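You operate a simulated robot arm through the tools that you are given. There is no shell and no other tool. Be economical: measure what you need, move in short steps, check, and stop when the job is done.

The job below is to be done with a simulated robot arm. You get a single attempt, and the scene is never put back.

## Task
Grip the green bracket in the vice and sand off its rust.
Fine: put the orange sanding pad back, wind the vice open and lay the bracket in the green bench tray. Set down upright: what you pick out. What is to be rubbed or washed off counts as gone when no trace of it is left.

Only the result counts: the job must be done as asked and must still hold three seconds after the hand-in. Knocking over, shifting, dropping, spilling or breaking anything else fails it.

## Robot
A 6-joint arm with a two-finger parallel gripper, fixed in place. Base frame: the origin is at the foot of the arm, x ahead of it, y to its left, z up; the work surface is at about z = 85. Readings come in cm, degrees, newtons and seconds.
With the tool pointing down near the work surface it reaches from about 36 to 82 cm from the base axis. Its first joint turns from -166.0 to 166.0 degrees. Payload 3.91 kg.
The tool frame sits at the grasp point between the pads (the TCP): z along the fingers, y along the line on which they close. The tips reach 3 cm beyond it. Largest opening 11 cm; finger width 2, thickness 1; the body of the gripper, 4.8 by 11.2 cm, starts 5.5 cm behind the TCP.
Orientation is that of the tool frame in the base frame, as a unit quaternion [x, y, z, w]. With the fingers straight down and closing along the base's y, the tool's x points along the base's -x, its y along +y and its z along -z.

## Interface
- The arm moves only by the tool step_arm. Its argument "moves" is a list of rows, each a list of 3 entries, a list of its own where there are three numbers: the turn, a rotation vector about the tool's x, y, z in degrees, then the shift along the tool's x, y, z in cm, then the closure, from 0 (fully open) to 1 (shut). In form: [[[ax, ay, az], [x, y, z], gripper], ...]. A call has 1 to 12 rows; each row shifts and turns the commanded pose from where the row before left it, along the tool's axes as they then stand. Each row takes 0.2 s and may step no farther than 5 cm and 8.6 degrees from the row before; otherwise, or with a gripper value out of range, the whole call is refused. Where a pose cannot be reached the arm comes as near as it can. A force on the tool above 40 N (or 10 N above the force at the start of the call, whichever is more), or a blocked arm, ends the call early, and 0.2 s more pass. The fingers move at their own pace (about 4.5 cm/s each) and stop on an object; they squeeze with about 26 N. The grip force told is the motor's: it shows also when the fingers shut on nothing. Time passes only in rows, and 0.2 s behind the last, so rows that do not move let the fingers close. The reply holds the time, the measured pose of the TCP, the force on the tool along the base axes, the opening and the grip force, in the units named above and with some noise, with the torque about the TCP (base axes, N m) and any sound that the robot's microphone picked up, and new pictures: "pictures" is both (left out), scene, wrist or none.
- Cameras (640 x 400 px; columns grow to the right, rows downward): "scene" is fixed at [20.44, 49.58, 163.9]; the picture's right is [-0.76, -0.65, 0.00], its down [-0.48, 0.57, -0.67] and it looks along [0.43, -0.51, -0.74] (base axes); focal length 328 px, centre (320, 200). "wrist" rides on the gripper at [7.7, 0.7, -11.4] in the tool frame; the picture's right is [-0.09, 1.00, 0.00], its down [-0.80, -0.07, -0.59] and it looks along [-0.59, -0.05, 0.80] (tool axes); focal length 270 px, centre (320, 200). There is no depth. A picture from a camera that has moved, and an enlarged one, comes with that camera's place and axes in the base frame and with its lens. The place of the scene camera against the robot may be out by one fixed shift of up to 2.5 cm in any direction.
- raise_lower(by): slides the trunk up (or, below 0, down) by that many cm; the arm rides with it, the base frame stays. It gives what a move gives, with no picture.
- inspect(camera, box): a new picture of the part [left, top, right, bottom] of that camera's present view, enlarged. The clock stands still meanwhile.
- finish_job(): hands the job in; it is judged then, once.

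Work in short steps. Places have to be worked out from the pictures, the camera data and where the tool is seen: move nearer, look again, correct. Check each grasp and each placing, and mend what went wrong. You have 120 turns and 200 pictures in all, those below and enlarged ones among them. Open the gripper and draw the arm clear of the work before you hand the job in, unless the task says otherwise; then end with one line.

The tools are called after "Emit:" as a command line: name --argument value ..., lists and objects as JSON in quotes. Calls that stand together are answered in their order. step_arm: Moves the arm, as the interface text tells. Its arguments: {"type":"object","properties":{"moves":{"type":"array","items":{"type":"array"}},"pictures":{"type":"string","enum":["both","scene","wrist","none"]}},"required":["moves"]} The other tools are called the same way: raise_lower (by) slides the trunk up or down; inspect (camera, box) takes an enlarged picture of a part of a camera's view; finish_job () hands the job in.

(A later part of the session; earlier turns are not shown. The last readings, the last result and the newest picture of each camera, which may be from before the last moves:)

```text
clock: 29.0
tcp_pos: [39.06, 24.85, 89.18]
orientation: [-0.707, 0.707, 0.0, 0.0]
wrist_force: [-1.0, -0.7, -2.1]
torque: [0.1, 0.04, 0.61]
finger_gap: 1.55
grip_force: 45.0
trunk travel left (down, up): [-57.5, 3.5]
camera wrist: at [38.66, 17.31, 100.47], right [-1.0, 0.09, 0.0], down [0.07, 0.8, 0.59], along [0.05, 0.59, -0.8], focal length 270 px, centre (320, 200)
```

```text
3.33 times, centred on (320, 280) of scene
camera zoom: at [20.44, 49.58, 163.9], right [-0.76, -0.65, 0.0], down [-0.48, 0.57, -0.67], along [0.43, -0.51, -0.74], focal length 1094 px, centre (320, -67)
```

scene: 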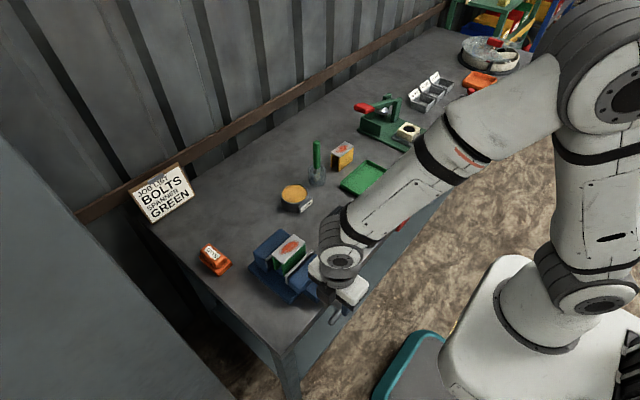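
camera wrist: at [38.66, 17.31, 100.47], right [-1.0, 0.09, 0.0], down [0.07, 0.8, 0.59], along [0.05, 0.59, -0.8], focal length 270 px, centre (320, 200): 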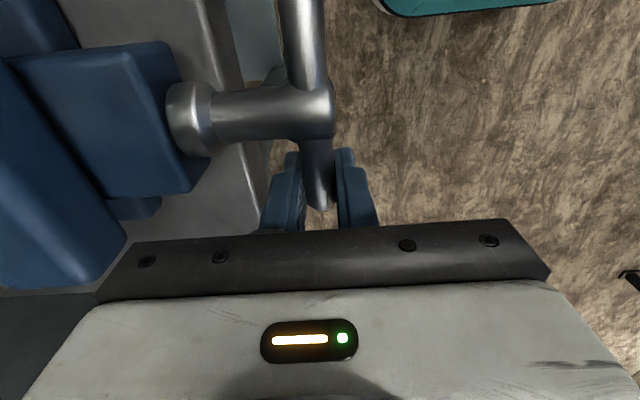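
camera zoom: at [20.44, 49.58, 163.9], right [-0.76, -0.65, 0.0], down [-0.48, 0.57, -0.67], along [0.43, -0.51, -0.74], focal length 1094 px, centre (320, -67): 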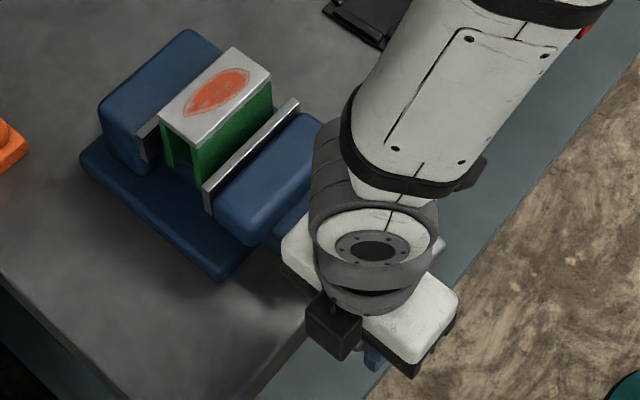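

The bar is gripped firmly (1.55 cm, 45 N). Test turn: swing the +y arm up 30° about the hub (clockwise seen from the handle end).

Emit:
step_arm --moves '[[[0, 0, 0], [0.032, 0, -0.49], 1], [[0, 0, 0], [0.096, 0, -0.48], 1], [[0, 0, 0], [0.157, 0, -0.464], 1], [[0, 0, 0], [0.217, 0, -0.44], 1], [[0, 0, 0], [0, 0, 0], 1]]' --pictures "wrist"

```text
clock: 29.5
tcp_pos: [39.23, 24.88, 89.78]
orientation: [0.707, -0.707, 0.0, 0.003]
wrist_force: [1.6, 6.5, -20.1]
torque: [0.81, -0.02, 0.18]
finger_gap: 1.56
grip_force: 45.1
trunk travel left (down, up): [-57.5, 3.5]
stopped in row 2: the force on the tool passed its limit at 54 N (the readings are from after the stop); the commanded pose is now the measured one
camera wrist: at [38.72, 17.31, 100.94], right [-1.0, 0.09, 0.01], down [0.07, 0.8, 0.59], along [0.05, 0.59, -0.81], focal length 270 px, centre (320, 200)
```

wrist: 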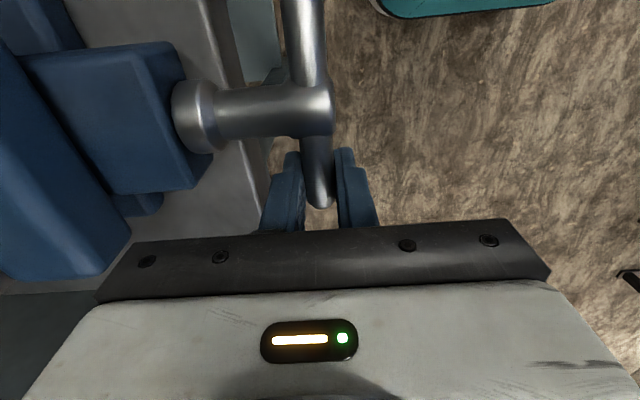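

It resisted with the tool held vertical, so I'll turn the tool with the bar: rotate about the hub axis while following the arc.

Emit:
step_arm --moves '[[[0, -6, 0], [0, 0, 0], 1], [[0, -6, 0], [0.02, 0, -0.39], 1], [[0, -6, 0], [0.02, 0, -0.39], 1], [[0, -6, 0], [0.02, 0, -0.39], 1], [[0, 0, 0], [0, 0, 0], 1]]' --pictures "wrist"

```text
clock: 30.7
tcp_pos: [39.32, 24.41, 90.88]
orientation: [-0.692, 0.692, 0.147, 0.147]
wrist_force: [14.4, -3.1, 23.1]
torque: [-0.9, -0.52, 0.73]
finger_gap: 1.53
grip_force: 45.4
trunk travel left (down, up): [-57.5, 3.5]
camera wrist: at [38.66, 12.81, 98.08], right [-1.0, 0.08, 0.04], down [0.07, 0.49, 0.87], along [0.05, 0.87, -0.49], focal length 270 px, centre (320, 200)
```

wrist: 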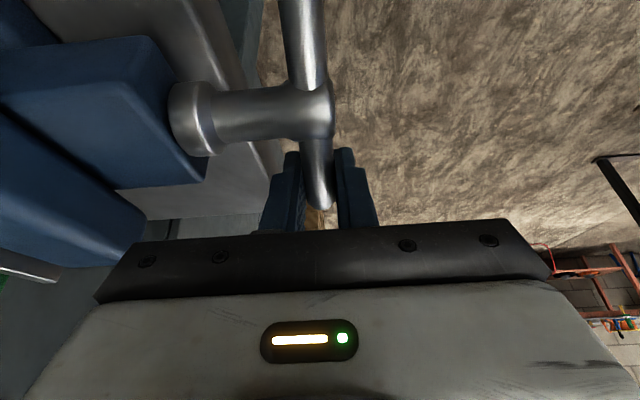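

It turns with the tool, and the +x pull shows the screw advancing (closing). Continue the turn, following slightly in +x.

Emit:
step_arm --moves '[[[0, -6, 0], [0.02, -0.2, -0.39], 1], [[0, -6, 0], [0.02, -0.08, -0.39], 1], [[0, -6, 0], [0.02, -0.08, -0.39], 1], [[0, -6, 0], [0.02, -0.08, -0.39], 1]]' --pictures "wrist"

```text
clock: 31.7
tcp_pos: [39.17, 23.6, 91.97]
orientation: [0.653, -0.653, -0.281, -0.261]
wrist_force: [-2.7, 1.1, -8.5]
torque: [0.21, -0.69, 0.8]
finger_gap: 1.6
grip_force: 45.0
out of reach, approached as far as the arm can: row 4
trunk travel left (down, up): [-57.5, 3.5]
stopped in row 4: the force on the tool passed its limit at 50 N (the readings are from after the stop); the commanded pose is now the measured one
camera wrist: at [38.87, 10.12, 94.51], right [-0.99, 0.05, 0.09], down [0.09, 0.15, 0.98], along [0.04, 0.99, -0.15], focal length 270 px, centre (320, 200)
```

wrist: 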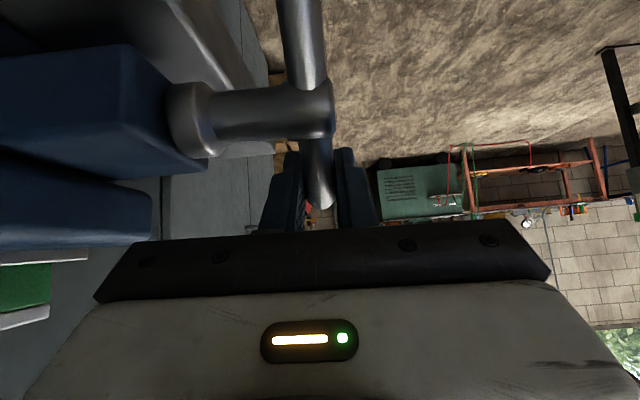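

Reach limit at about 45° of tilt. I'll release, back off along the tool axis, and see how far the jaw has moved.

Emit:
step_arm --moves '[[[0, 0, 0], [0, 0, 0], 0.6], [[0, 0, 0], [0, 0, 0], 0.6], [[0, 0, 0], [0, 0, -3], 0.6], [[0, 5, 0], [0, 0, -4], 0.6], [[0, 8, 0], [-2, 0, -3], 0.6], [[0, 8, 0], [-2, 0, -3], 0.6], [[0, 8, 0], [-2, 0, -3], 0.6], [[0, 8, 0], [0, 0, -1], 0.6], [[0, 8, 0], [0, 0, 0], 0.6]]' --pictures "both"

Emit:
inspect --camera "scene" --box '[230, 200, 370, 320]'

```text
clock: 33.7
tcp_pos: [39.76, 18.66, 108.69]
orientation: [0.71, -0.704, -0.008, 0.007]
wrist_force: [0.0, -0.2, 0.0]
torque: [-0.02, 0.01, 0.0]
finger_gap: 4.38
grip_force: 0.1
trunk travel left (down, up): [-57.5, 3.5]
camera wrist: at [39.48, 11.06, 120.01], right [-1.0, 0.08, 0.02], down [0.08, 0.8, 0.59], along [0.03, 0.59, -0.81], focal length 270 px, centre (320, 200)
```

scene: 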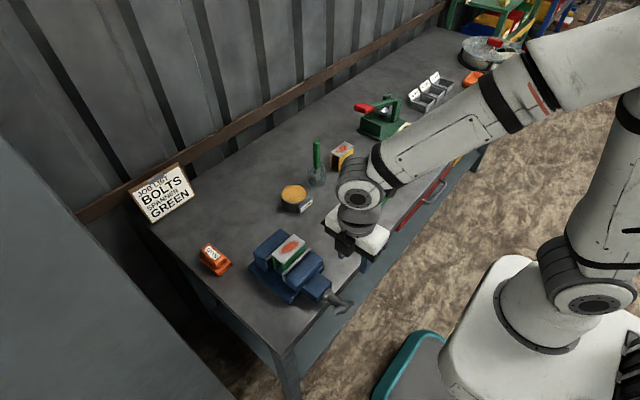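
wrist: 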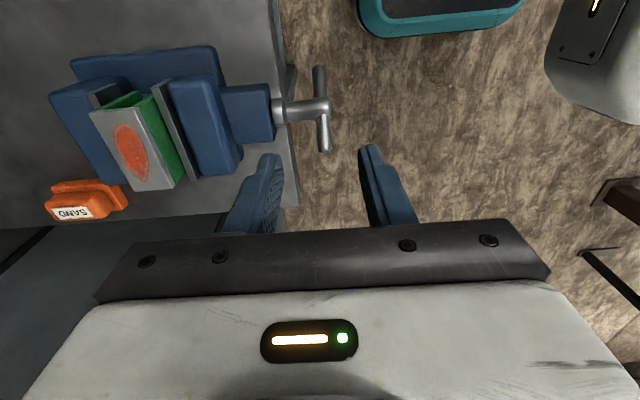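

```text
3.33 times, centred on (300, 260) of scene
camera zoom: at [20.44, 49.58, 163.9], right [-0.76, -0.65, 0.0], down [-0.48, 0.57, -0.67], along [0.43, -0.51, -0.74], focal length 1094 px, centre (387, 0)
```

zoom: 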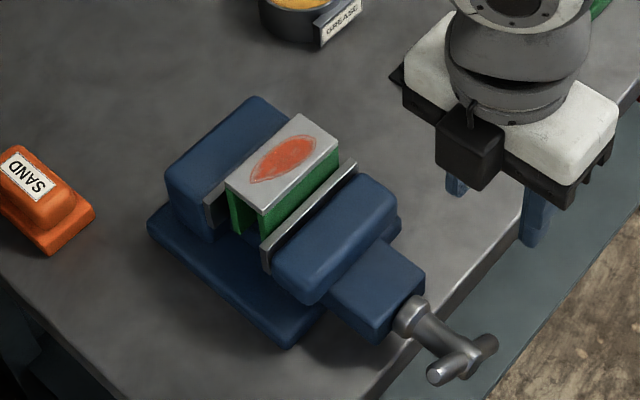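

The jaw advanced about 0.8 cm for roughly 45° of turn, and the handle itself doesn't move in x. About 1.2 cm remains. I'll regrip the upper arm (now about 48°) with the tool tilted the other way for another stroke.

Emit:
step_arm --moves '[[[0, 0, 0], [-3.4, 0.17, 1.5], 0.6], [[0, 0, 0], [-3.4, 0.17, 1.9], 0.6], [[0, 0, 0], [-3.4, 0.17, 1.9], 0.6], [[0, 8, 0], [0, 0, 0], 0.6], [[0, 8, 0], [0, 0, 0], 0.6], [[0, 8, 0], [0, 0, 0], 0.6], [[0, 8, 0], [0, 0, 0], 0.6], [[0, 8, 0], [0, 0, 0], 0.6], [[0, 0, 0], [0, 0, 0], 0.6]]' --pictures "both"

```text
clock: 35.7
tcp_pos: [39.1, 28.82, 103.43]
orientation: [0.669, -0.659, 0.235, 0.249]
wrist_force: [-0.3, -0.2, -0.2]
torque: [0.01, -0.02, 0.0]
finger_gap: 4.43
grip_force: 0.1
trunk travel left (down, up): [-57.5, 3.5]
camera wrist: at [38.8, 30.35, 117.0], right [-1.0, 0.06, -0.03], down [0.06, 1.0, -0.06], along [0.03, -0.06, -1.0], focal length 270 px, centre (320, 200)
```

scene: 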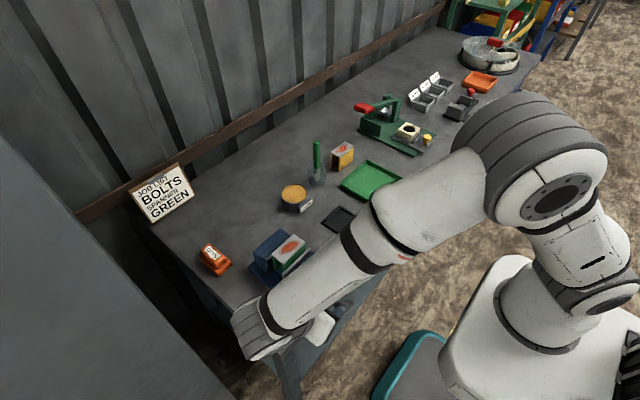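
wrist: 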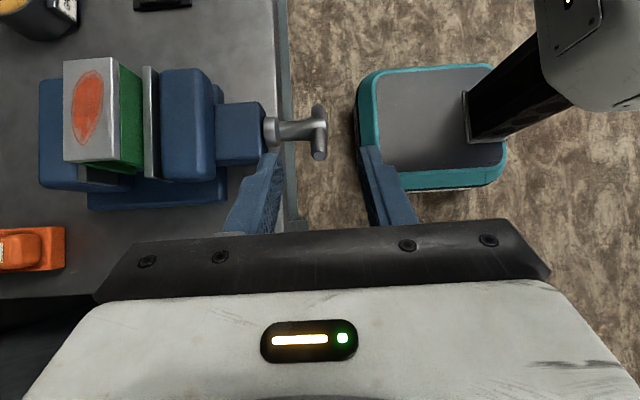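

The bar is at x≈39.4 and the upper arm at about 45°. Approach along the tool axis and close on it.

Emit:
step_arm --moves '[[[0, 0, 0], [-3.5, -0.25, 0.5], 0.6], [[0, 0, 0], [0, 0, 4], 0.6], [[0, 0, 0], [0, 0, 3.5], 0.6], [[0, 0, 0], [0, 0, 2.2], 0.6], [[0, 0, 0], [0, 0, 0], 0.8], [[0, 0, 0], [0, 0, 0], 1], [[0, 0, 0], [0, 0, 0], 1], [[0, 0, 0], [0, 0, 0], 1]]' --pictures "wrist"

```text
clock: 37.5
tcp_pos: [39.26, 25.03, 93.48]
orientation: [0.67, -0.659, 0.234, 0.248]
wrist_force: [15.8, -3.6, -0.5]
torque: [-0.11, -0.95, 0.93]
finger_gap: 1.57
grip_force: 44.8
trunk travel left (down, up): [-57.5, 3.5]
camera wrist: at [39.01, 26.58, 106.99], right [-1.0, 0.06, -0.03], down [0.06, 1.0, -0.06], along [0.03, -0.06, -1.0], focal length 270 px, centre (320, 200)
```

wrist: 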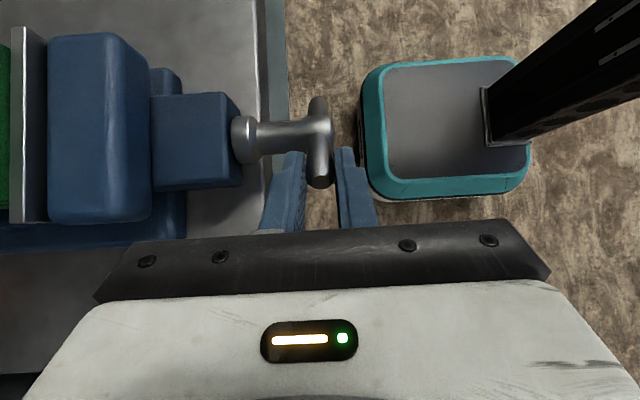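

Gripped. Sweep the handle 40° on, easing the x offset.

Emit:
step_arm --moves '[[[0, 0, 0], [0, -0.15, 0], 1], [[0, -8, 0], [0.8, 0, 0.02], 1], [[0, -8, 0], [0.8, 0, 0.02], 1], [[0, -8, 0], [0.8, 0, 0.02], 1], [[0, -8, 0], [0.8, 0, 0.02], 1], [[0, 0, 0], [0, 0, 0], 1]]' --pictures "wrist"

```text
clock: 38.9
tcp_pos: [39.23, 22.23, 94.95]
orientation: [0.709, -0.702, 0.041, 0.056]
wrist_force: [3.0, 4.3, 15.9]
torque: [0.06, -1.04, 0.2]
finger_gap: 1.59
grip_force: 45.1
trunk travel left (down, up): [-57.5, 3.5]
camera wrist: at [39.02, 16.18, 107.11], right [-1.0, 0.08, 0.01], down [0.08, 0.87, 0.48], along [0.03, 0.48, -0.88], focal length 270 px, centre (320, 200)
```

wrist: 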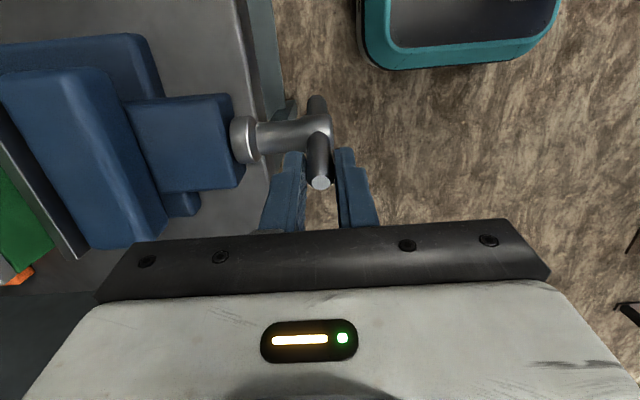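

Turning smoothly; ease upward a bit and continue.

Emit:
step_arm --moves '[[[0, 0, 0], [0, 0, -0.15], 1], [[0, -8, 0], [0.8, 0, 0.02], 1], [[0, -8, 0], [0.8, 0, 0.02], 1], [[0, -8, 0], [0.8, 0, 0.02], 1], [[0, 0, 0], [0, 0, 0], 1]]' --pictures "none"

Emit:
inspect --camera "scene" --box '[230, 200, 370, 320]'

```text
clock: 40.1
tcp_pos: [39.24, 19.85, 94.77]
orientation: [0.701, -0.7, -0.108, -0.09]
wrist_force: [-2.6, 1.3, -1.3]
torque: [0.04, -0.91, -0.28]
finger_gap: 1.61
grip_force: 45.2
trunk travel left (down, up): [-57.5, 3.5]
```

```text
3.33 times, centred on (300, 260) of scene
camera zoom: at [20.44, 49.58, 163.9], right [-0.76, -0.65, 0.0], down [-0.48, 0.57, -0.67], along [0.43, -0.51, -0.74], focal length 1094 px, centre (387, 0)
```

zoom: 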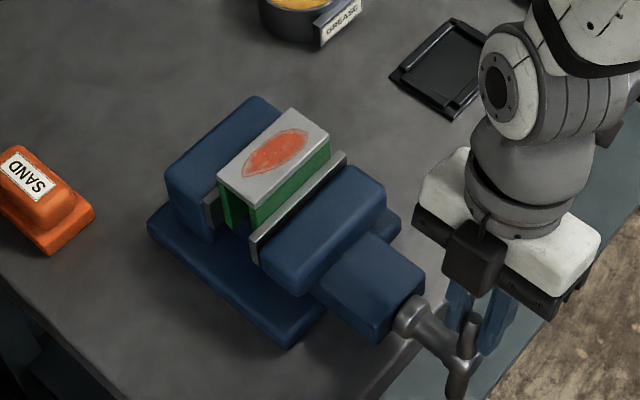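

The jaw is pushing the bracket toward the fixed jaw. Continue until it tightens.

Emit:
step_arm --moves '[[[0, -8, 0], [0.8, 0, 0.02], 1], [[0, -8, 0], [0.8, 0, 0.02], 1], [[0, -8, 0], [0.8, 0, 0.02], 1], [[0, 0, 0], [0, 0, 0], 1]]' --pictures "none"

Emit:
inspect --camera "scene" --box '[230, 200, 370, 320]'

```text
clock: 41.1
tcp_pos: [39.26, 17.98, 93.88]
orientation: [-0.664, 0.664, 0.251, 0.235]
wrist_force: [1.0, 21.9, 19.1]
torque: [-0.05, -0.8, -0.27]
finger_gap: 1.58
grip_force: 45.2
trunk travel left (down, up): [-57.5, 3.5]
```

```text
3.33 times, centred on (300, 260) of scene
camera zoom: at [20.44, 49.58, 163.9], right [-0.76, -0.65, 0.0], down [-0.48, 0.57, -0.67], along [0.43, -0.51, -0.74], focal length 1094 px, centre (387, 0)
```

zoom: 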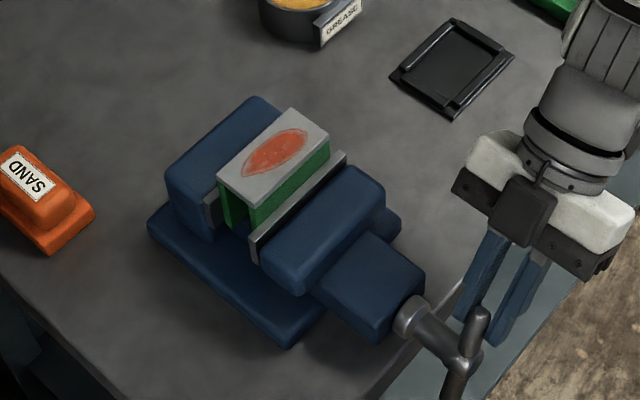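

The jaw hasn't moved since the last picture and the force has risen, so it seems tight. Release, back off, and inspect.

Emit:
step_arm --moves '[[[0, 0, 0], [0, 0, 0], 0.6], [[0, 0, 0], [0, 0, 0], 0.6], [[0, 0, 0], [0, 0, -3], 0.6], [[0, 5, 0], [0, 0, -4], 0.6], [[0, 8, 0], [-2, 0, -3], 0.6], [[0, 8, 0], [-2, 0, -3], 0.6], [[0, 8, 0], [-2, -2, -3], 0.6], [[0, 8, 0], [-1, -3, -1], 0.6], [[0, 4, 0], [0, -3, 0], 0.6]]' --pictures "wrist"

Emit:
inspect --camera "scene" --box '[240, 220, 360, 320]'

Emit:
inspect --camera "wrist" --box '[80, 20, 340, 230]'

```text
clock: 43.1
tcp_pos: [47.96, 15.1, 110.73]
orientation: [0.71, -0.704, -0.002, 0.014]
wrist_force: [0.7, -0.4, -0.6]
torque: [-0.01, 0.02, 0.0]
finger_gap: 4.41
grip_force: 0.1
trunk travel left (down, up): [-57.5, 3.5]
camera wrist: at [47.67, 7.69, 122.22], right [-1.0, 0.08, 0.02], down [0.08, 0.81, 0.58], along [0.03, 0.58, -0.82], focal length 270 px, centre (320, 200)
```

wrist: 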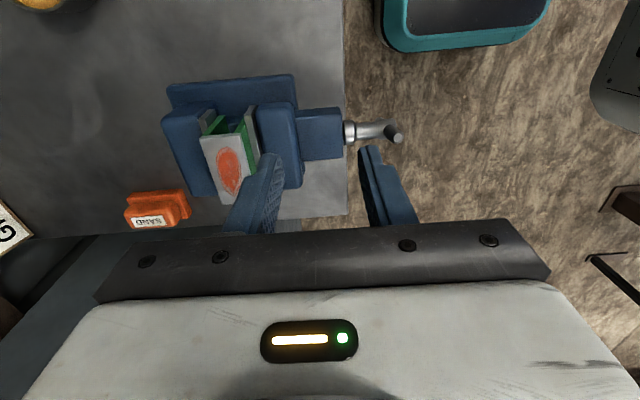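

```text
4.00 times, centred on (300, 270) of scene
camera zoom: at [20.44, 49.58, 163.9], right [-0.76, -0.65, 0.0], down [-0.48, 0.57, -0.67], along [0.43, -0.51, -0.74], focal length 1312 px, centre (400, -80)
```

zoom: 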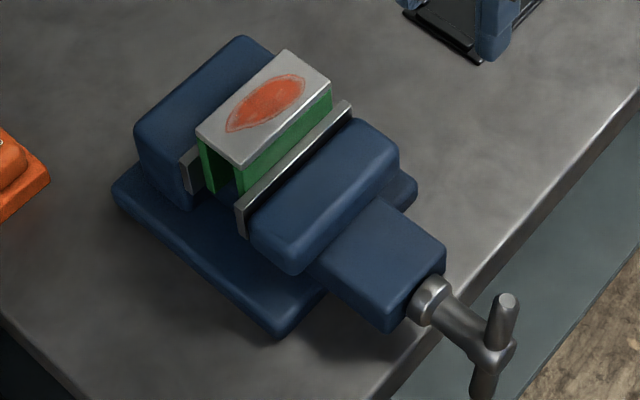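

```text
1.90 times, centred on (210, 125) of wrist
camera zoom: at [47.67, 7.69, 122.22], right [-1.0, 0.08, 0.02], down [0.08, 0.81, 0.58], along [0.03, 0.58, -0.82], focal length 515 px, centre (530, 343)
```

zoom: 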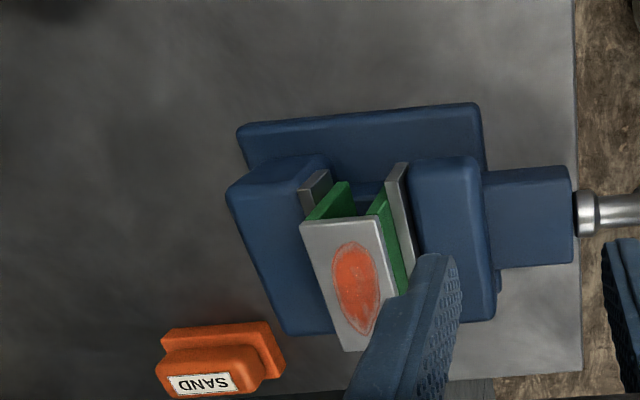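

The bracket looks clamped. Now the sanding pad, about (75, 31.5), near the edge of reach. I'll straighten the tool and move over for a closer look.

Emit:
step_arm --moves '[[[1.3, -0.97, 0.48], [-1.5, -3.5, 0], 0.4], [[0, 0, 0], [-2, -4, 0], 0.4], [[0, 0, 0], [-2, -4, 0], 0.4], [[0, 0, 0], [-2, -4, 0], 0.4], [[0, 0, 0], [-2, -4, 0], 0.4]]' --pictures "wrist"

Emit:
inspect --camera "scene" --box '[180, 220, 260, 290]'

Emit:
inspect --camera "wrist" --box '[190, 50, 450, 230]'

```text
clock: 44.3
tcp_pos: [67.4, 24.59, 110.57]
orientation: [-0.706, 0.708, 0.001, -0.001]
wrist_force: [0.3, 0.4, -1.0]
torque: [0.02, 0.01, -0.03]
finger_gap: 6.62
grip_force: 0.1
trunk travel left (down, up): [-57.5, 3.5]
camera wrist: at [66.96, 17.01, 121.93], right [-1.0, 0.09, 0.0], down [0.07, 0.8, 0.59], along [0.05, 0.59, -0.8], focal length 270 px, centre (320, 200)
```

wrist: 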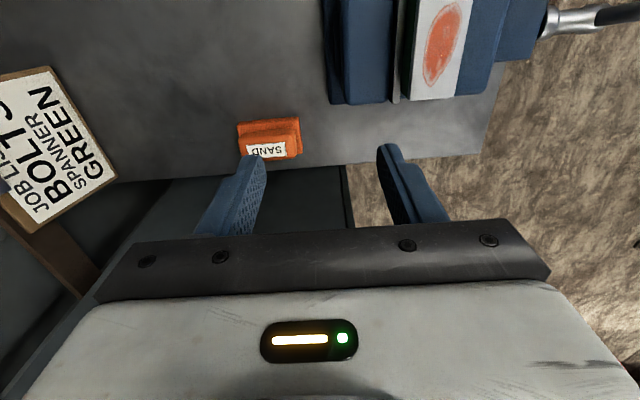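

```text
5.71 times, centred on (220, 255) of scene
camera zoom: at [20.44, 49.58, 163.9], right [-0.76, -0.65, 0.0], down [-0.48, 0.57, -0.67], along [0.43, -0.51, -0.74], focal length 1875 px, centre (891, -114)
```

zoom: 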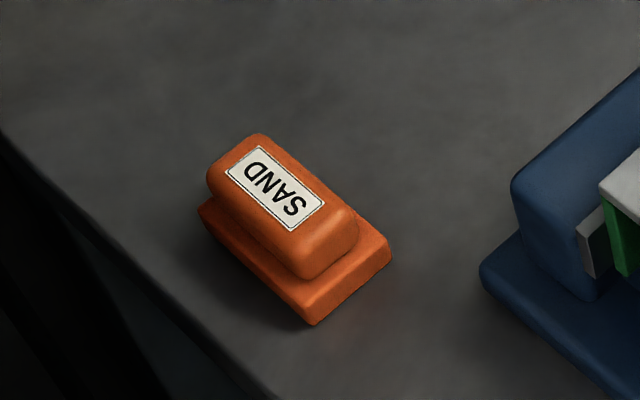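

```text
2.22 times, centred on (320, 140) of wrist
camera zoom: at [66.96, 17.01, 121.93], right [-1.0, 0.09, 0.0], down [0.07, 0.8, 0.59], along [0.05, 0.59, -0.8], focal length 601 px, centre (320, 333)
```

zoom: 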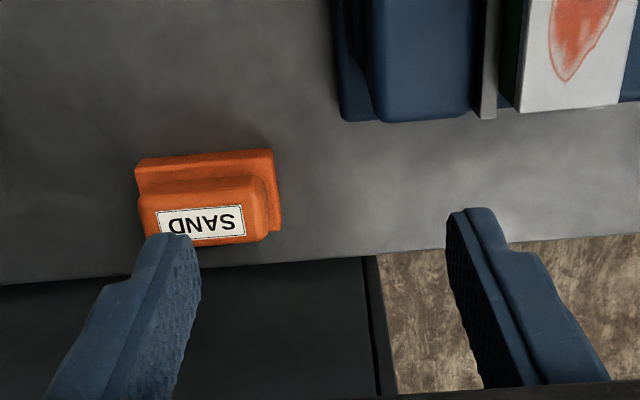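

The pad centre is about (75.1, 32.1), its long side along x with the handle on top. I'll turn the tool back so the fingers close along y.

Emit:
step_arm --moves '[[[0, 0, 8.182], [0, 0, 0], 0.4], [[0, 0, 8.182], [0, 0, 0], 0.4], [[0, 0, 8.182], [0, 0, 0], 0.4], [[0, 0, 8.182], [0, 0, 0], 0.4], [[0, 0, 8.182], [0, 0, 0], 0.4], [[0, 0, 8.182], [0, 0, 0], 0.4], [[0, 0, 8.182], [0, 0, 0], 0.4], [[0, 0, 8.182], [0, 0, 0], 0.4], [[0, 0, 8.182], [0, 0, 0], 0.4], [[0, 0, 8.182], [0, 0, 0], 0.4], [[0, 0, 8.182], [0, 0, 0], 0.4]]' --pictures "none"

Emit:
step_arm --moves '[[[0, 0, 0], [-2, 2.5, 1], 0.4], [[0, 0, 0], [-2, 2.5, 3], 0.4], [[0, 0, 0], [-2, 2.5, 3], 0.4], [[0, 0, 0], [-1, 0, 2], 0.4]]' --pictures "wrist"

Emit:
inspect --camera "wrist" --box '[190, 50, 450, 230]'

```text
clock: 46.7
tcp_pos: [67.36, 24.67, 110.63]
orientation: [0.001, 1.0, 0.001, -0.001]
wrist_force: [0.2, 0.7, -0.3]
torque: [0.01, -0.01, 0.01]
finger_gap: 6.6
grip_force: 0.1
trunk travel left (down, up): [-57.5, 3.5]
```

```text
clock: 47.7
tcp_pos: [74.3, 32.22, 101.48]
orientation: [0.001, 1.0, 0.0, -0.001]
wrist_force: [0.3, 0.2, -0.6]
torque: [0.04, -0.03, 0.01]
finger_gap: 6.59
grip_force: 0.1
trunk travel left (down, up): [-57.5, 3.5]
camera wrist: at [66.66, 33.03, 112.8], right [0.09, 1.0, 0.0], down [0.8, -0.07, 0.59], along [0.59, -0.05, -0.81], focal length 270 px, centre (320, 200)
```

wrist: 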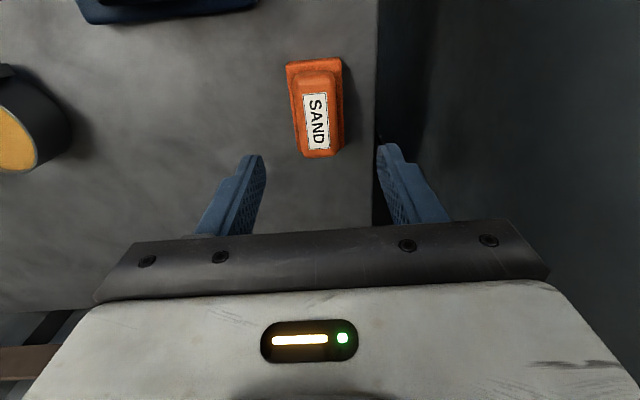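

```text
2.22 times, centred on (320, 140) of wrist
camera zoom: at [66.66, 33.03, 112.8], right [0.09, 1.0, 0.0], down [0.8, -0.07, 0.59], along [0.59, -0.05, -0.81], focal length 601 px, centre (320, 333)
```

zoom: 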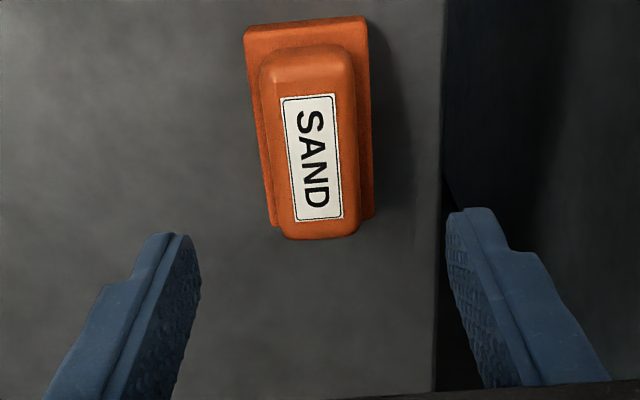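

Handle: x 71.6–78.9, y≈32.1, about 3.3 wide. Lowering the fingers around it.

Emit:
step_arm --moves '[[[0, 0, 0], [-0.6, -0.1, 3], 0.4], [[0, 0, 0], [0, 0, 3], 0.4], [[0, 0, 0], [0, 0, 3], 0.4], [[0, 0, 0], [0, 0, 2], 0.4]]' --pictures "wrist"

Emit:
inspect --camera "scene" --box '[160, 200, 280, 300]'

```text
clock: 48.7
tcp_pos: [74.8, 32.17, 90.63]
orientation: [0.0, 1.0, 0.0, -0.001]
wrist_force: [0.0, -0.3, -0.1]
torque: [0.01, 0.01, -0.02]
finger_gap: 6.6
grip_force: 0.0
trunk travel left (down, up): [-57.5, 3.5]
camera wrist: at [67.31, 32.96, 101.95], right [0.09, 1.0, 0.0], down [0.8, -0.07, 0.59], along [0.59, -0.05, -0.81], focal length 270 px, centre (320, 200)
```

wrist: 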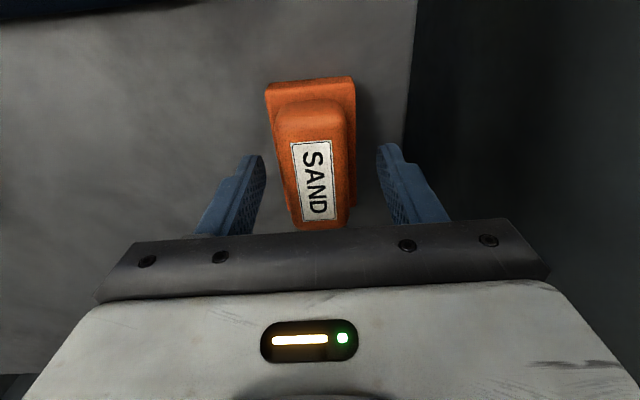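

```text
4.00 times, centred on (220, 250) of scene
camera zoom: at [20.44, 49.58, 163.9], right [-0.76, -0.65, 0.0], down [-0.48, 0.57, -0.67], along [0.43, -0.51, -0.74], focal length 1312 px, centre (720, 0)
```

zoom: 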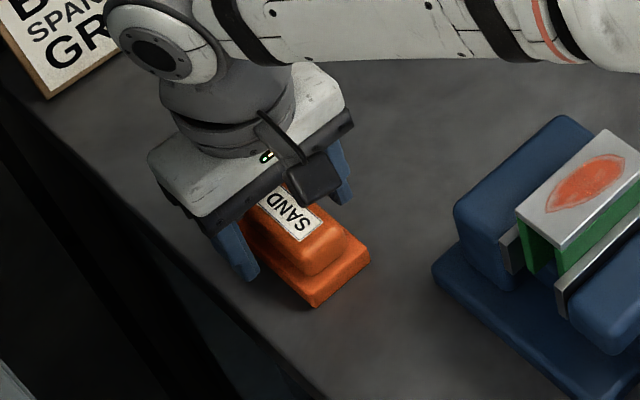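

Fingers straddle the handle. Closing.

Emit:
step_arm --moves '[[[0, 0, 0], [0, 0, 0.2], 0.55], [[0, 0, 0], [0, 0, 0], 0.65], [[0, 0, 0], [0, 0, 0], 1], [[0, 0, 0], [0, 0, 0], 1], [[0, 0, 0], [0, 0, 0], 1]]' --pictures "none"

Emit:
inspect --camera "scene" --box '[160, 200, 280, 300]'

```text
clock: 49.9
tcp_pos: [74.75, 32.23, 90.48]
orientation: [0.0, 1.0, 0.0, -0.001]
wrist_force: [-0.6, -0.2, -0.2]
torque: [0.04, -0.1, -0.01]
finger_gap: 3.55
grip_force: 26.2
trunk travel left (down, up): [-57.5, 3.5]
```

```text
4.00 times, centred on (220, 250) of scene
camera zoom: at [20.44, 49.58, 163.9], right [-0.76, -0.65, 0.0], down [-0.48, 0.57, -0.67], along [0.43, -0.51, -0.74], focal length 1312 px, centre (720, 0)
```

zoom: 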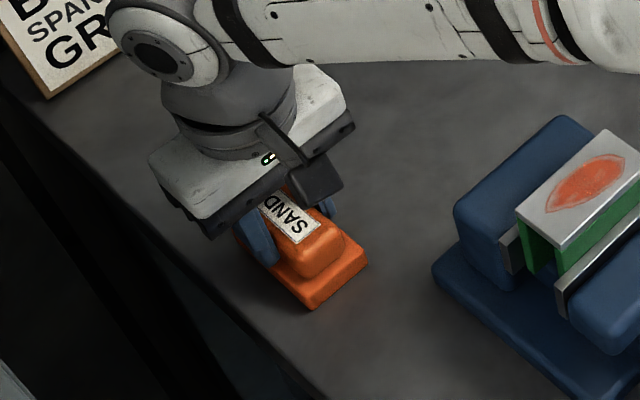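

Gripped (3.55 cm). Lift slowly.

Emit:
step_arm --moves '[[[0, 0, 0], [0, 0, -0.3], 1], [[0, 0, 0], [0, 0, -0.5], 1], [[0, 0, 0], [0, 0, -0.8], 1], [[0, 0, 0], [0, 0, -1.4], 1], [[0, 0, 0], [0, 0, -2], 1], [[0, 0, 0], [0, 0, -2.5], 1], [[0, 0, 0], [0, 0, -2.5], 1], [[0, 0, 0], [0, 0, -2.5], 1], [[0, 0, 0], [0, 0, -2.5], 1]]' --pictures "both"

```text
clock: 51.9
tcp_pos: [74.81, 32.05, 105.42]
orientation: [0.001, 1.0, 0.001, -0.001]
wrist_force: [-0.5, -0.6, -2.5]
torque: [0.03, -0.02, 0.02]
finger_gap: 3.56
grip_force: 25.7
trunk travel left (down, up): [-57.5, 3.5]
camera wrist: at [67.26, 32.87, 116.79], right [0.09, 1.0, 0.0], down [0.8, -0.07, 0.59], along [0.59, -0.05, -0.81], focal length 270 px, centre (320, 200)
```

scene: 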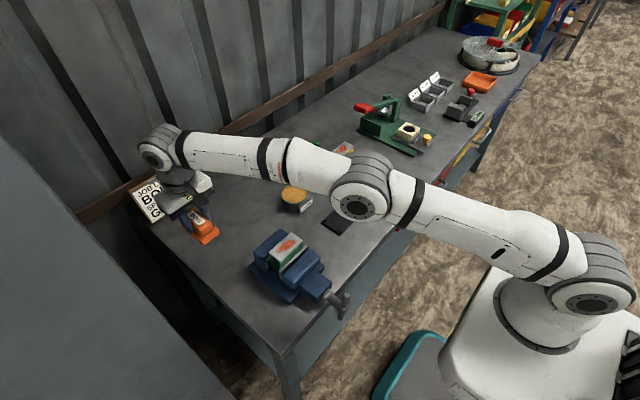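
wrist: 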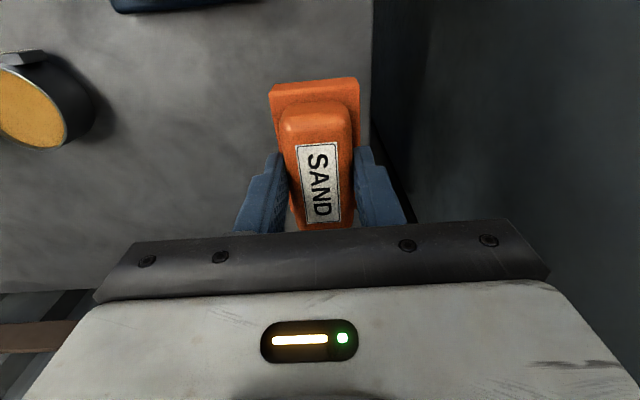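

Pad held, its bottom about 5.45 below the TCP. Move over the bracket.

Emit:
step_arm --moves '[[[0, 0, 0], [1.4, -0.9, 0], 1], [[0, 0, 0], [2.9, -1.9, 0], 1], [[0, 0, 0], [2.9, -1.9, 0], 1], [[0, 0, 0], [2.9, -1.9, 0], 1], [[0, 0, 0], [2.9, -1.9, 0], 1], [[0, 0, 0], [2.9, -1.9, 0], 1], [[0, 0, 0], [1.5, -0.9, 0.5], 1]]' --pictures "none"

Emit:
inspect --camera "scene" --box '[220, 180, 380, 320]'

Emit:
inspect --camera "wrist" --box '[190, 20, 450, 230]'

```text
clock: 53.5
tcp_pos: [57.27, 21.02, 105.11]
orientation: [0.001, 1.0, 0.001, -0.001]
wrist_force: [-0.3, -0.2, -1.2]
torque: [-0.01, -0.02, 0.0]
finger_gap: 3.55
grip_force: 26.5
trunk travel left (down, up): [-57.5, 3.5]
```

```text
2.86 times, centred on (300, 250) of scene
camera zoom: at [20.44, 49.58, 163.9], right [-0.76, -0.65, 0.0], down [-0.48, 0.57, -0.67], along [0.43, -0.51, -0.74], focal length 938 px, centre (377, 57)
```

zoom: 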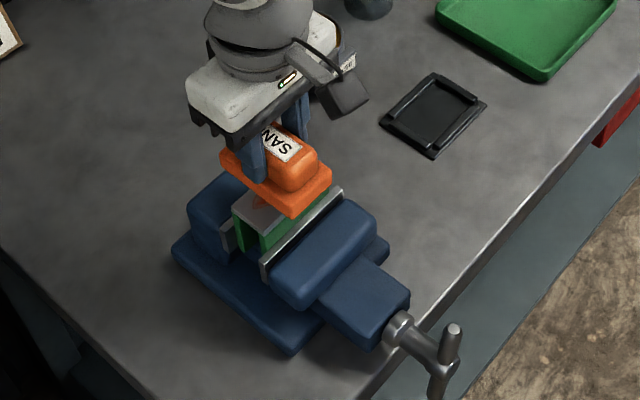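

```text
1.90 times, centred on (320, 125) of wrist
camera zoom: at [49.75, 21.75, 116.42], right [0.09, 1.0, 0.0], down [0.8, -0.07, 0.59], along [0.59, -0.05, -0.8], focal length 515 px, centre (320, 343)
```

zoom: 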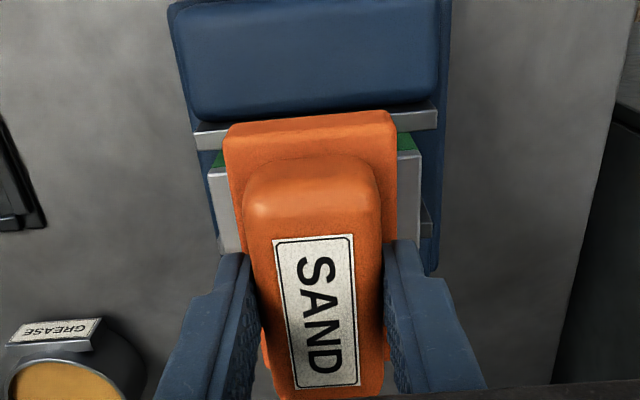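

Lower gently onto the bracket.

Emit:
step_arm --moves '[[[0, 0, 0], [0, 0, 1.5], 1], [[0, 0, 0], [0, 0, 0.8], 1], [[0, 0, 0], [0, 0, 0.3], 1], [[0, 0, 0], [0, 0, 0.3], 1]]' --pictures "none"

```text
clock: 54.5
tcp_pos: [57.39, 20.86, 102.46]
orientation: [0.001, 1.0, 0.001, 0.002]
wrist_force: [0.9, 0.8, 30.6]
torque: [-0.18, 0.01, 0.02]
finger_gap: 3.57
grip_force: 25.8
trunk travel left (down, up): [-57.5, 3.5]
```

Contact at 30 N. Ease off a touch and rub along y.

Emit:
step_arm --moves '[[[0, 0, 0], [0, 0, -0.15], 1], [[0, 0, 0], [0, 1, 0], 1], [[0, 0, 0], [0, 1, 0], 1], [[0, 0, 0], [0, 0.8, 0], 1], [[0, 0, 0], [0, -1, 0], 1], [[0, 0, 0], [0, -1, 0], 1], [[0, 0, 0], [0, -1, 0], 1], [[0, 0, 0], [0, -1, 0], 1], [[0, 0, 0], [0, -1, 0], 1], [[0, 0, 0], [0, -0.8, 0], 1]]' --pictures "wrist"

Emit:
inspect --camera "scene" --box '[220, 180, 380, 320]'

```text
clock: 56.7
tcp_pos: [57.14, 17.88, 102.42]
orientation: [0.0, 1.0, 0.0, 0.0]
wrist_force: [0.0, 10.2, 36.3]
torque: [1.04, -0.07, 0.04]
finger_gap: 3.56
grip_force: 26.1
trunk travel left (down, up): [-57.5, 3.5]
camera wrist: at [49.65, 18.67, 113.76], right [0.09, 1.0, 0.0], down [0.8, -0.07, 0.6], along [0.59, -0.05, -0.8], focal length 270 px, centre (320, 200)
```

wrist: 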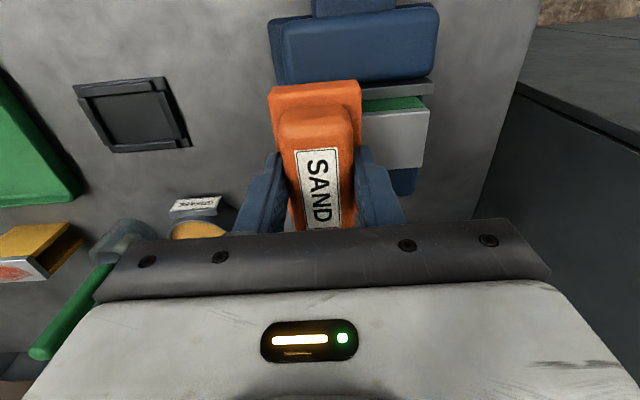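

```text
2.86 times, centred on (300, 250) of scene
camera zoom: at [20.44, 49.58, 163.9], right [-0.76, -0.65, 0.0], down [-0.48, 0.57, -0.67], along [0.43, -0.51, -0.74], focal length 938 px, centre (377, 57)
```

zoom: 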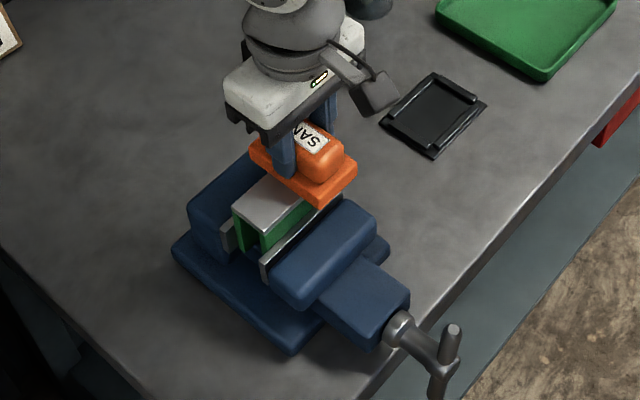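

The exposed half is clean and the bracket stays put. A few more strokes with slightly less pressure.

Emit:
step_arm --moves '[[[0, 0, 0], [0, 1, -0.1], 1], [[0, 0, 0], [0.3, 1.2, 0], 1], [[0, 0, 0], [0, 1.2, 0], 1], [[0, 0, 0], [0, 1.2, 0], 1], [[0, 0, 0], [0, 1.2, 0], 1], [[0, 0, 0], [-0.6, -1, 0], 1], [[0, 0, 0], [0, -1.2, 0], 1], [[0, 0, 0], [0, -1.2, 0], 1], [[0, 0, 0], [0, -1.2, 0], 1], [[0, 0, 0], [0, -1.2, 0], 1]]' --pictures "none"

Emit:
step_arm --moves '[[[0, 0, 0], [0.3, 1, 0], 1], [[0, 0, 0], [0, 1.2, 0], 1], [[0, 0, 0], [0, 1.2, 0], 1], [[0, 0, 0], [0, 1.2, 0], 1], [[0, 0, 0], [0, 1.2, 0], 1], [[0, 0, 0], [0, 0.5, -1], 1], [[0, 0, 0], [0, 3, -2], 1], [[0, 0, 0], [-2, 3, 0], 1], [[0, 0, 0], [-3, 2, 0], 1]]' --pictures "wrist"

Emit:
inspect --camera "scene" --box '[240, 220, 360, 320]'

```text
clock: 58.9
tcp_pos: [57.41, 17.82, 102.57]
orientation: [0.001, 1.0, 0.001, 0.0]
wrist_force: [1.5, 5.6, 25.6]
torque: [0.58, -0.18, -0.05]
finger_gap: 3.54
grip_force: 25.6
trunk travel left (down, up): [-57.5, 3.5]
```

```text
clock: 60.9
tcp_pos: [62.58, 32.24, 105.38]
orientation: [0.0, 1.0, 0.0, -0.002]
wrist_force: [0.3, 0.8, 0.5]
torque: [0.02, 0.02, 0.0]
finger_gap: 3.56
grip_force: 25.6
trunk travel left (down, up): [-57.5, 3.5]
camera wrist: at [55.04, 32.99, 116.65], right [0.09, 1.0, 0.0], down [0.8, -0.07, 0.59], along [0.59, -0.05, -0.81], focal length 270 px, centre (320, 200)
```

wrist: 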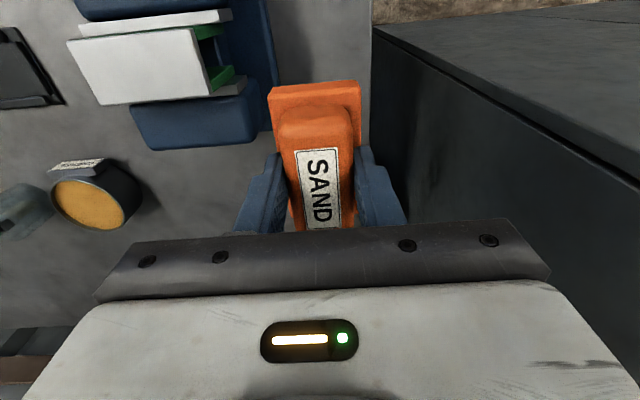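

```text
4.00 times, centred on (300, 270) of scene
camera zoom: at [20.44, 49.58, 163.9], right [-0.76, -0.65, 0.0], down [-0.48, 0.57, -0.67], along [0.43, -0.51, -0.74], focal length 1312 px, centre (400, -80)
```

zoom: 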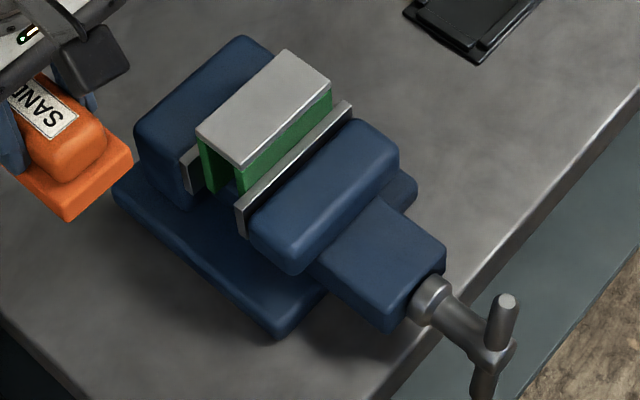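

The rust looks gone; checking closely for faint traces.

Emit:
inspect --camera "wrist" --box '[50, 0, 250, 130]'

Emit:
inspect --camera "scene" --box '[280, 228, 330, 266]'

```text
3.08 times, centred on (150, 65) of wrist
camera zoom: at [55.04, 32.99, 116.65], right [0.09, 1.0, 0.0], down [0.8, -0.07, 0.59], along [0.59, -0.05, -0.81], focal length 832 px, centre (843, 615)
```

zoom: 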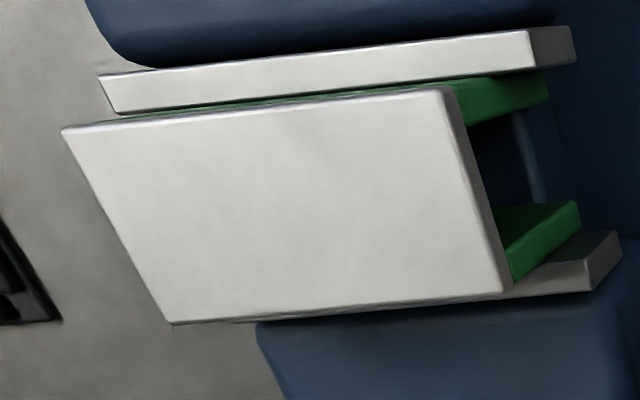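

```text
10.53 times, centred on (305, 247) of scene
camera zoom: at [20.44, 49.58, 163.9], right [-0.76, -0.65, 0.0], down [-0.48, 0.57, -0.67], along [0.43, -0.51, -0.74], focal length 3454 px, centre (478, -295)
```

zoom: 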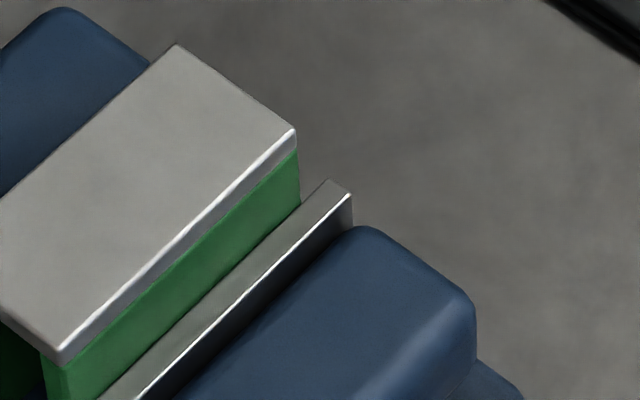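

Spotless and clamped. Return the pad to its original spot (TCP 74.78, 32.15).

Emit:
step_arm --moves '[[[0, 0, 0], [-3, 0, 0], 1], [[0, 0, 0], [-3.2, -0.1, 0], 1], [[0, 0, 0], [-3.2, 0, 0], 1], [[0, 0, 0], [-2.8, 0, 0], 1], [[0, 0, 0], [0, 0, 3], 1], [[0, 0, 0], [0, 0, 4], 1], [[0, 0, 0], [0, 0, 3], 1], [[0, 0, 0], [0, 0, 2.5], 1], [[0, 0, 0], [0, 0, 1.2], 1]]' --pictures "wrist"

```text
clock: 62.9
tcp_pos: [74.45, 32.04, 91.61]
orientation: [0.0, 1.0, 0.001, -0.001]
wrist_force: [0.4, -0.2, -1.7]
torque: [-0.01, 0.02, 0.0]
finger_gap: 3.54
grip_force: 26.0
trunk travel left (down, up): [-57.5, 3.5]
camera wrist: at [66.87, 32.85, 102.92], right [0.09, 1.0, 0.0], down [0.8, -0.07, 0.59], along [0.59, -0.05, -0.81], focal length 270 px, centre (320, 200)
```

wrist: 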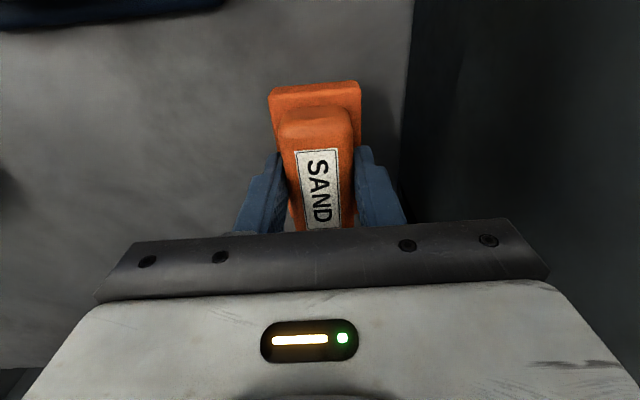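

Emit:
step_arm --moves '[[[0, 0, 0], [-0.35, 0.1, 0.4], 1], [[0, 0, 0], [0, 0, 0.35], 1], [[0, 0, 0], [0, 0, 0.2], 1], [[0, 0, 0], [0, 0, 0.15], 1]]' --pictures "none"

```text
clock: 63.9
tcp_pos: [74.9, 32.07, 90.66]
orientation: [0.001, 1.0, 0.001, -0.001]
wrist_force: [0.1, -0.4, -1.8]
torque: [0.02, -0.02, -0.02]
finger_gap: 3.55
grip_force: 26.1
trunk travel left (down, up): [-57.5, 3.5]
```

Not down yet (load still 1.8 N); two more tiny steps.

Emit:
step_arm --moves '[[[0, 0, 0], [0, 0, 0.15], 1], [[0, 0, 0], [0, 0, 0.1], 1], [[0, 0, 0], [0, 0, 0], 1]]' --pictures "none"

```text
clock: 64.7
tcp_pos: [74.93, 32.17, 90.34]
orientation: [-0.001, 1.0, 0.0, -0.001]
wrist_force: [-0.7, 0.5, -1.5]
torque: [-0.03, 0.02, 0.01]
finger_gap: 3.59
grip_force: 25.9
trunk travel left (down, up): [-57.5, 3.5]
```

Emit:
step_arm --moves '[[[0, 0, 0], [0, 0, 0.15], 1], [[0, 0, 0], [0, 0, 0.1], 1], [[0, 0, 0], [0, 0, 0], 1]]' --pictures "none"

Emit:
inspect --camera "scene" --box '[160, 200, 280, 300]'

```text
clock: 65.5
tcp_pos: [75.02, 32.06, 90.04]
orientation: [-0.001, 1.0, 0.001, -0.001]
wrist_force: [0.1, -0.4, -1.1]
torque: [-0.01, -0.01, -0.01]
finger_gap: 3.52
grip_force: 26.4
trunk travel left (down, up): [-57.5, 3.5]
```

```text
4.00 times, centred on (220, 250) of scene
camera zoom: at [20.44, 49.58, 163.9], right [-0.76, -0.65, 0.0], down [-0.48, 0.57, -0.67], along [0.43, -0.51, -0.74], focal length 1312 px, centre (720, 0)
```

zoom: 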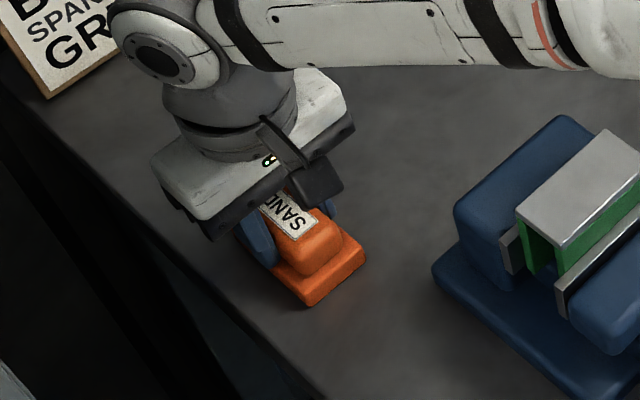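

Emit:
step_arm --moves '[[[0, 0, 0], [0.1, 0, 0.12], 1], [[0, 0, 0], [0, 0, 0.12], 1], [[0, 0, 0], [0, 0, 0], 1]]' --pictures "none"

```text
clock: 66.3
tcp_pos: [74.9, 32.2, 90.01]
orientation: [0.001, 1.0, 0.001, 0.001]
wrist_force: [3.7, -0.8, 9.1]
torque: [-0.26, 0.02, 0.05]
finger_gap: 3.56
grip_force: 26.2
trunk travel left (down, up): [-57.5, 3.5]
```

Contact: the pad is down. Release slightly and rise.

Emit:
step_arm --moves '[[[0, 0, 0], [0, 0, 0], 0.6], [[0, 0, 0], [0, 0, 0], 0.5], [[0, 0, 0], [0, 0, 0], 0.45], [[0, 0, 0], [0, 0, -1], 0.45], [[0, 0, 0], [0, 0, -3], 0.45], [[0, 0, 0], [0, 0, -4], 0.45], [[0, 0, 0], [0, 0, -4], 0.45], [[0, 0, 0], [0, 0, -4], 0.45]]' --pictures "wrist"

Emit:
inspect --camera "scene" --box '[180, 220, 260, 290]'

```text
clock: 68.1
tcp_pos: [74.69, 31.84, 105.78]
orientation: [0.0, 1.0, 0.001, -0.001]
wrist_force: [0.8, 0.2, -0.3]
torque: [0.0, -0.04, -0.06]
finger_gap: 6.05
grip_force: 0.1
trunk travel left (down, up): [-57.5, 3.5]
camera wrist: at [67.23, 32.58, 117.04], right [0.09, 1.0, 0.0], down [0.8, -0.07, 0.59], along [0.59, -0.05, -0.81], focal length 270 px, centre (320, 200)
```

wrist: 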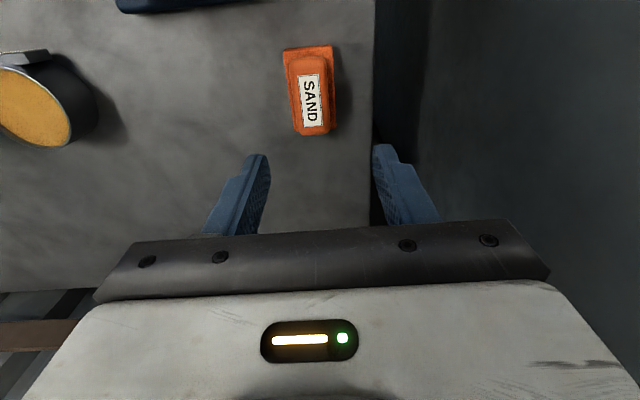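

```text
5.71 times, centred on (220, 255) of scene
camera zoom: at [20.44, 49.58, 163.9], right [-0.76, -0.65, 0.0], down [-0.48, 0.57, -0.67], along [0.43, -0.51, -0.74], focal length 1875 px, centre (891, -114)
```

zoom: 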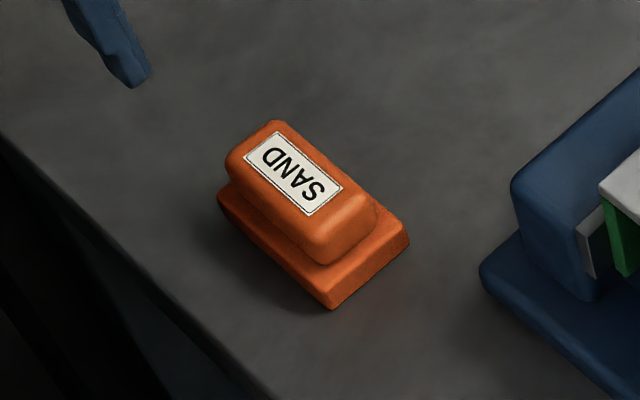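

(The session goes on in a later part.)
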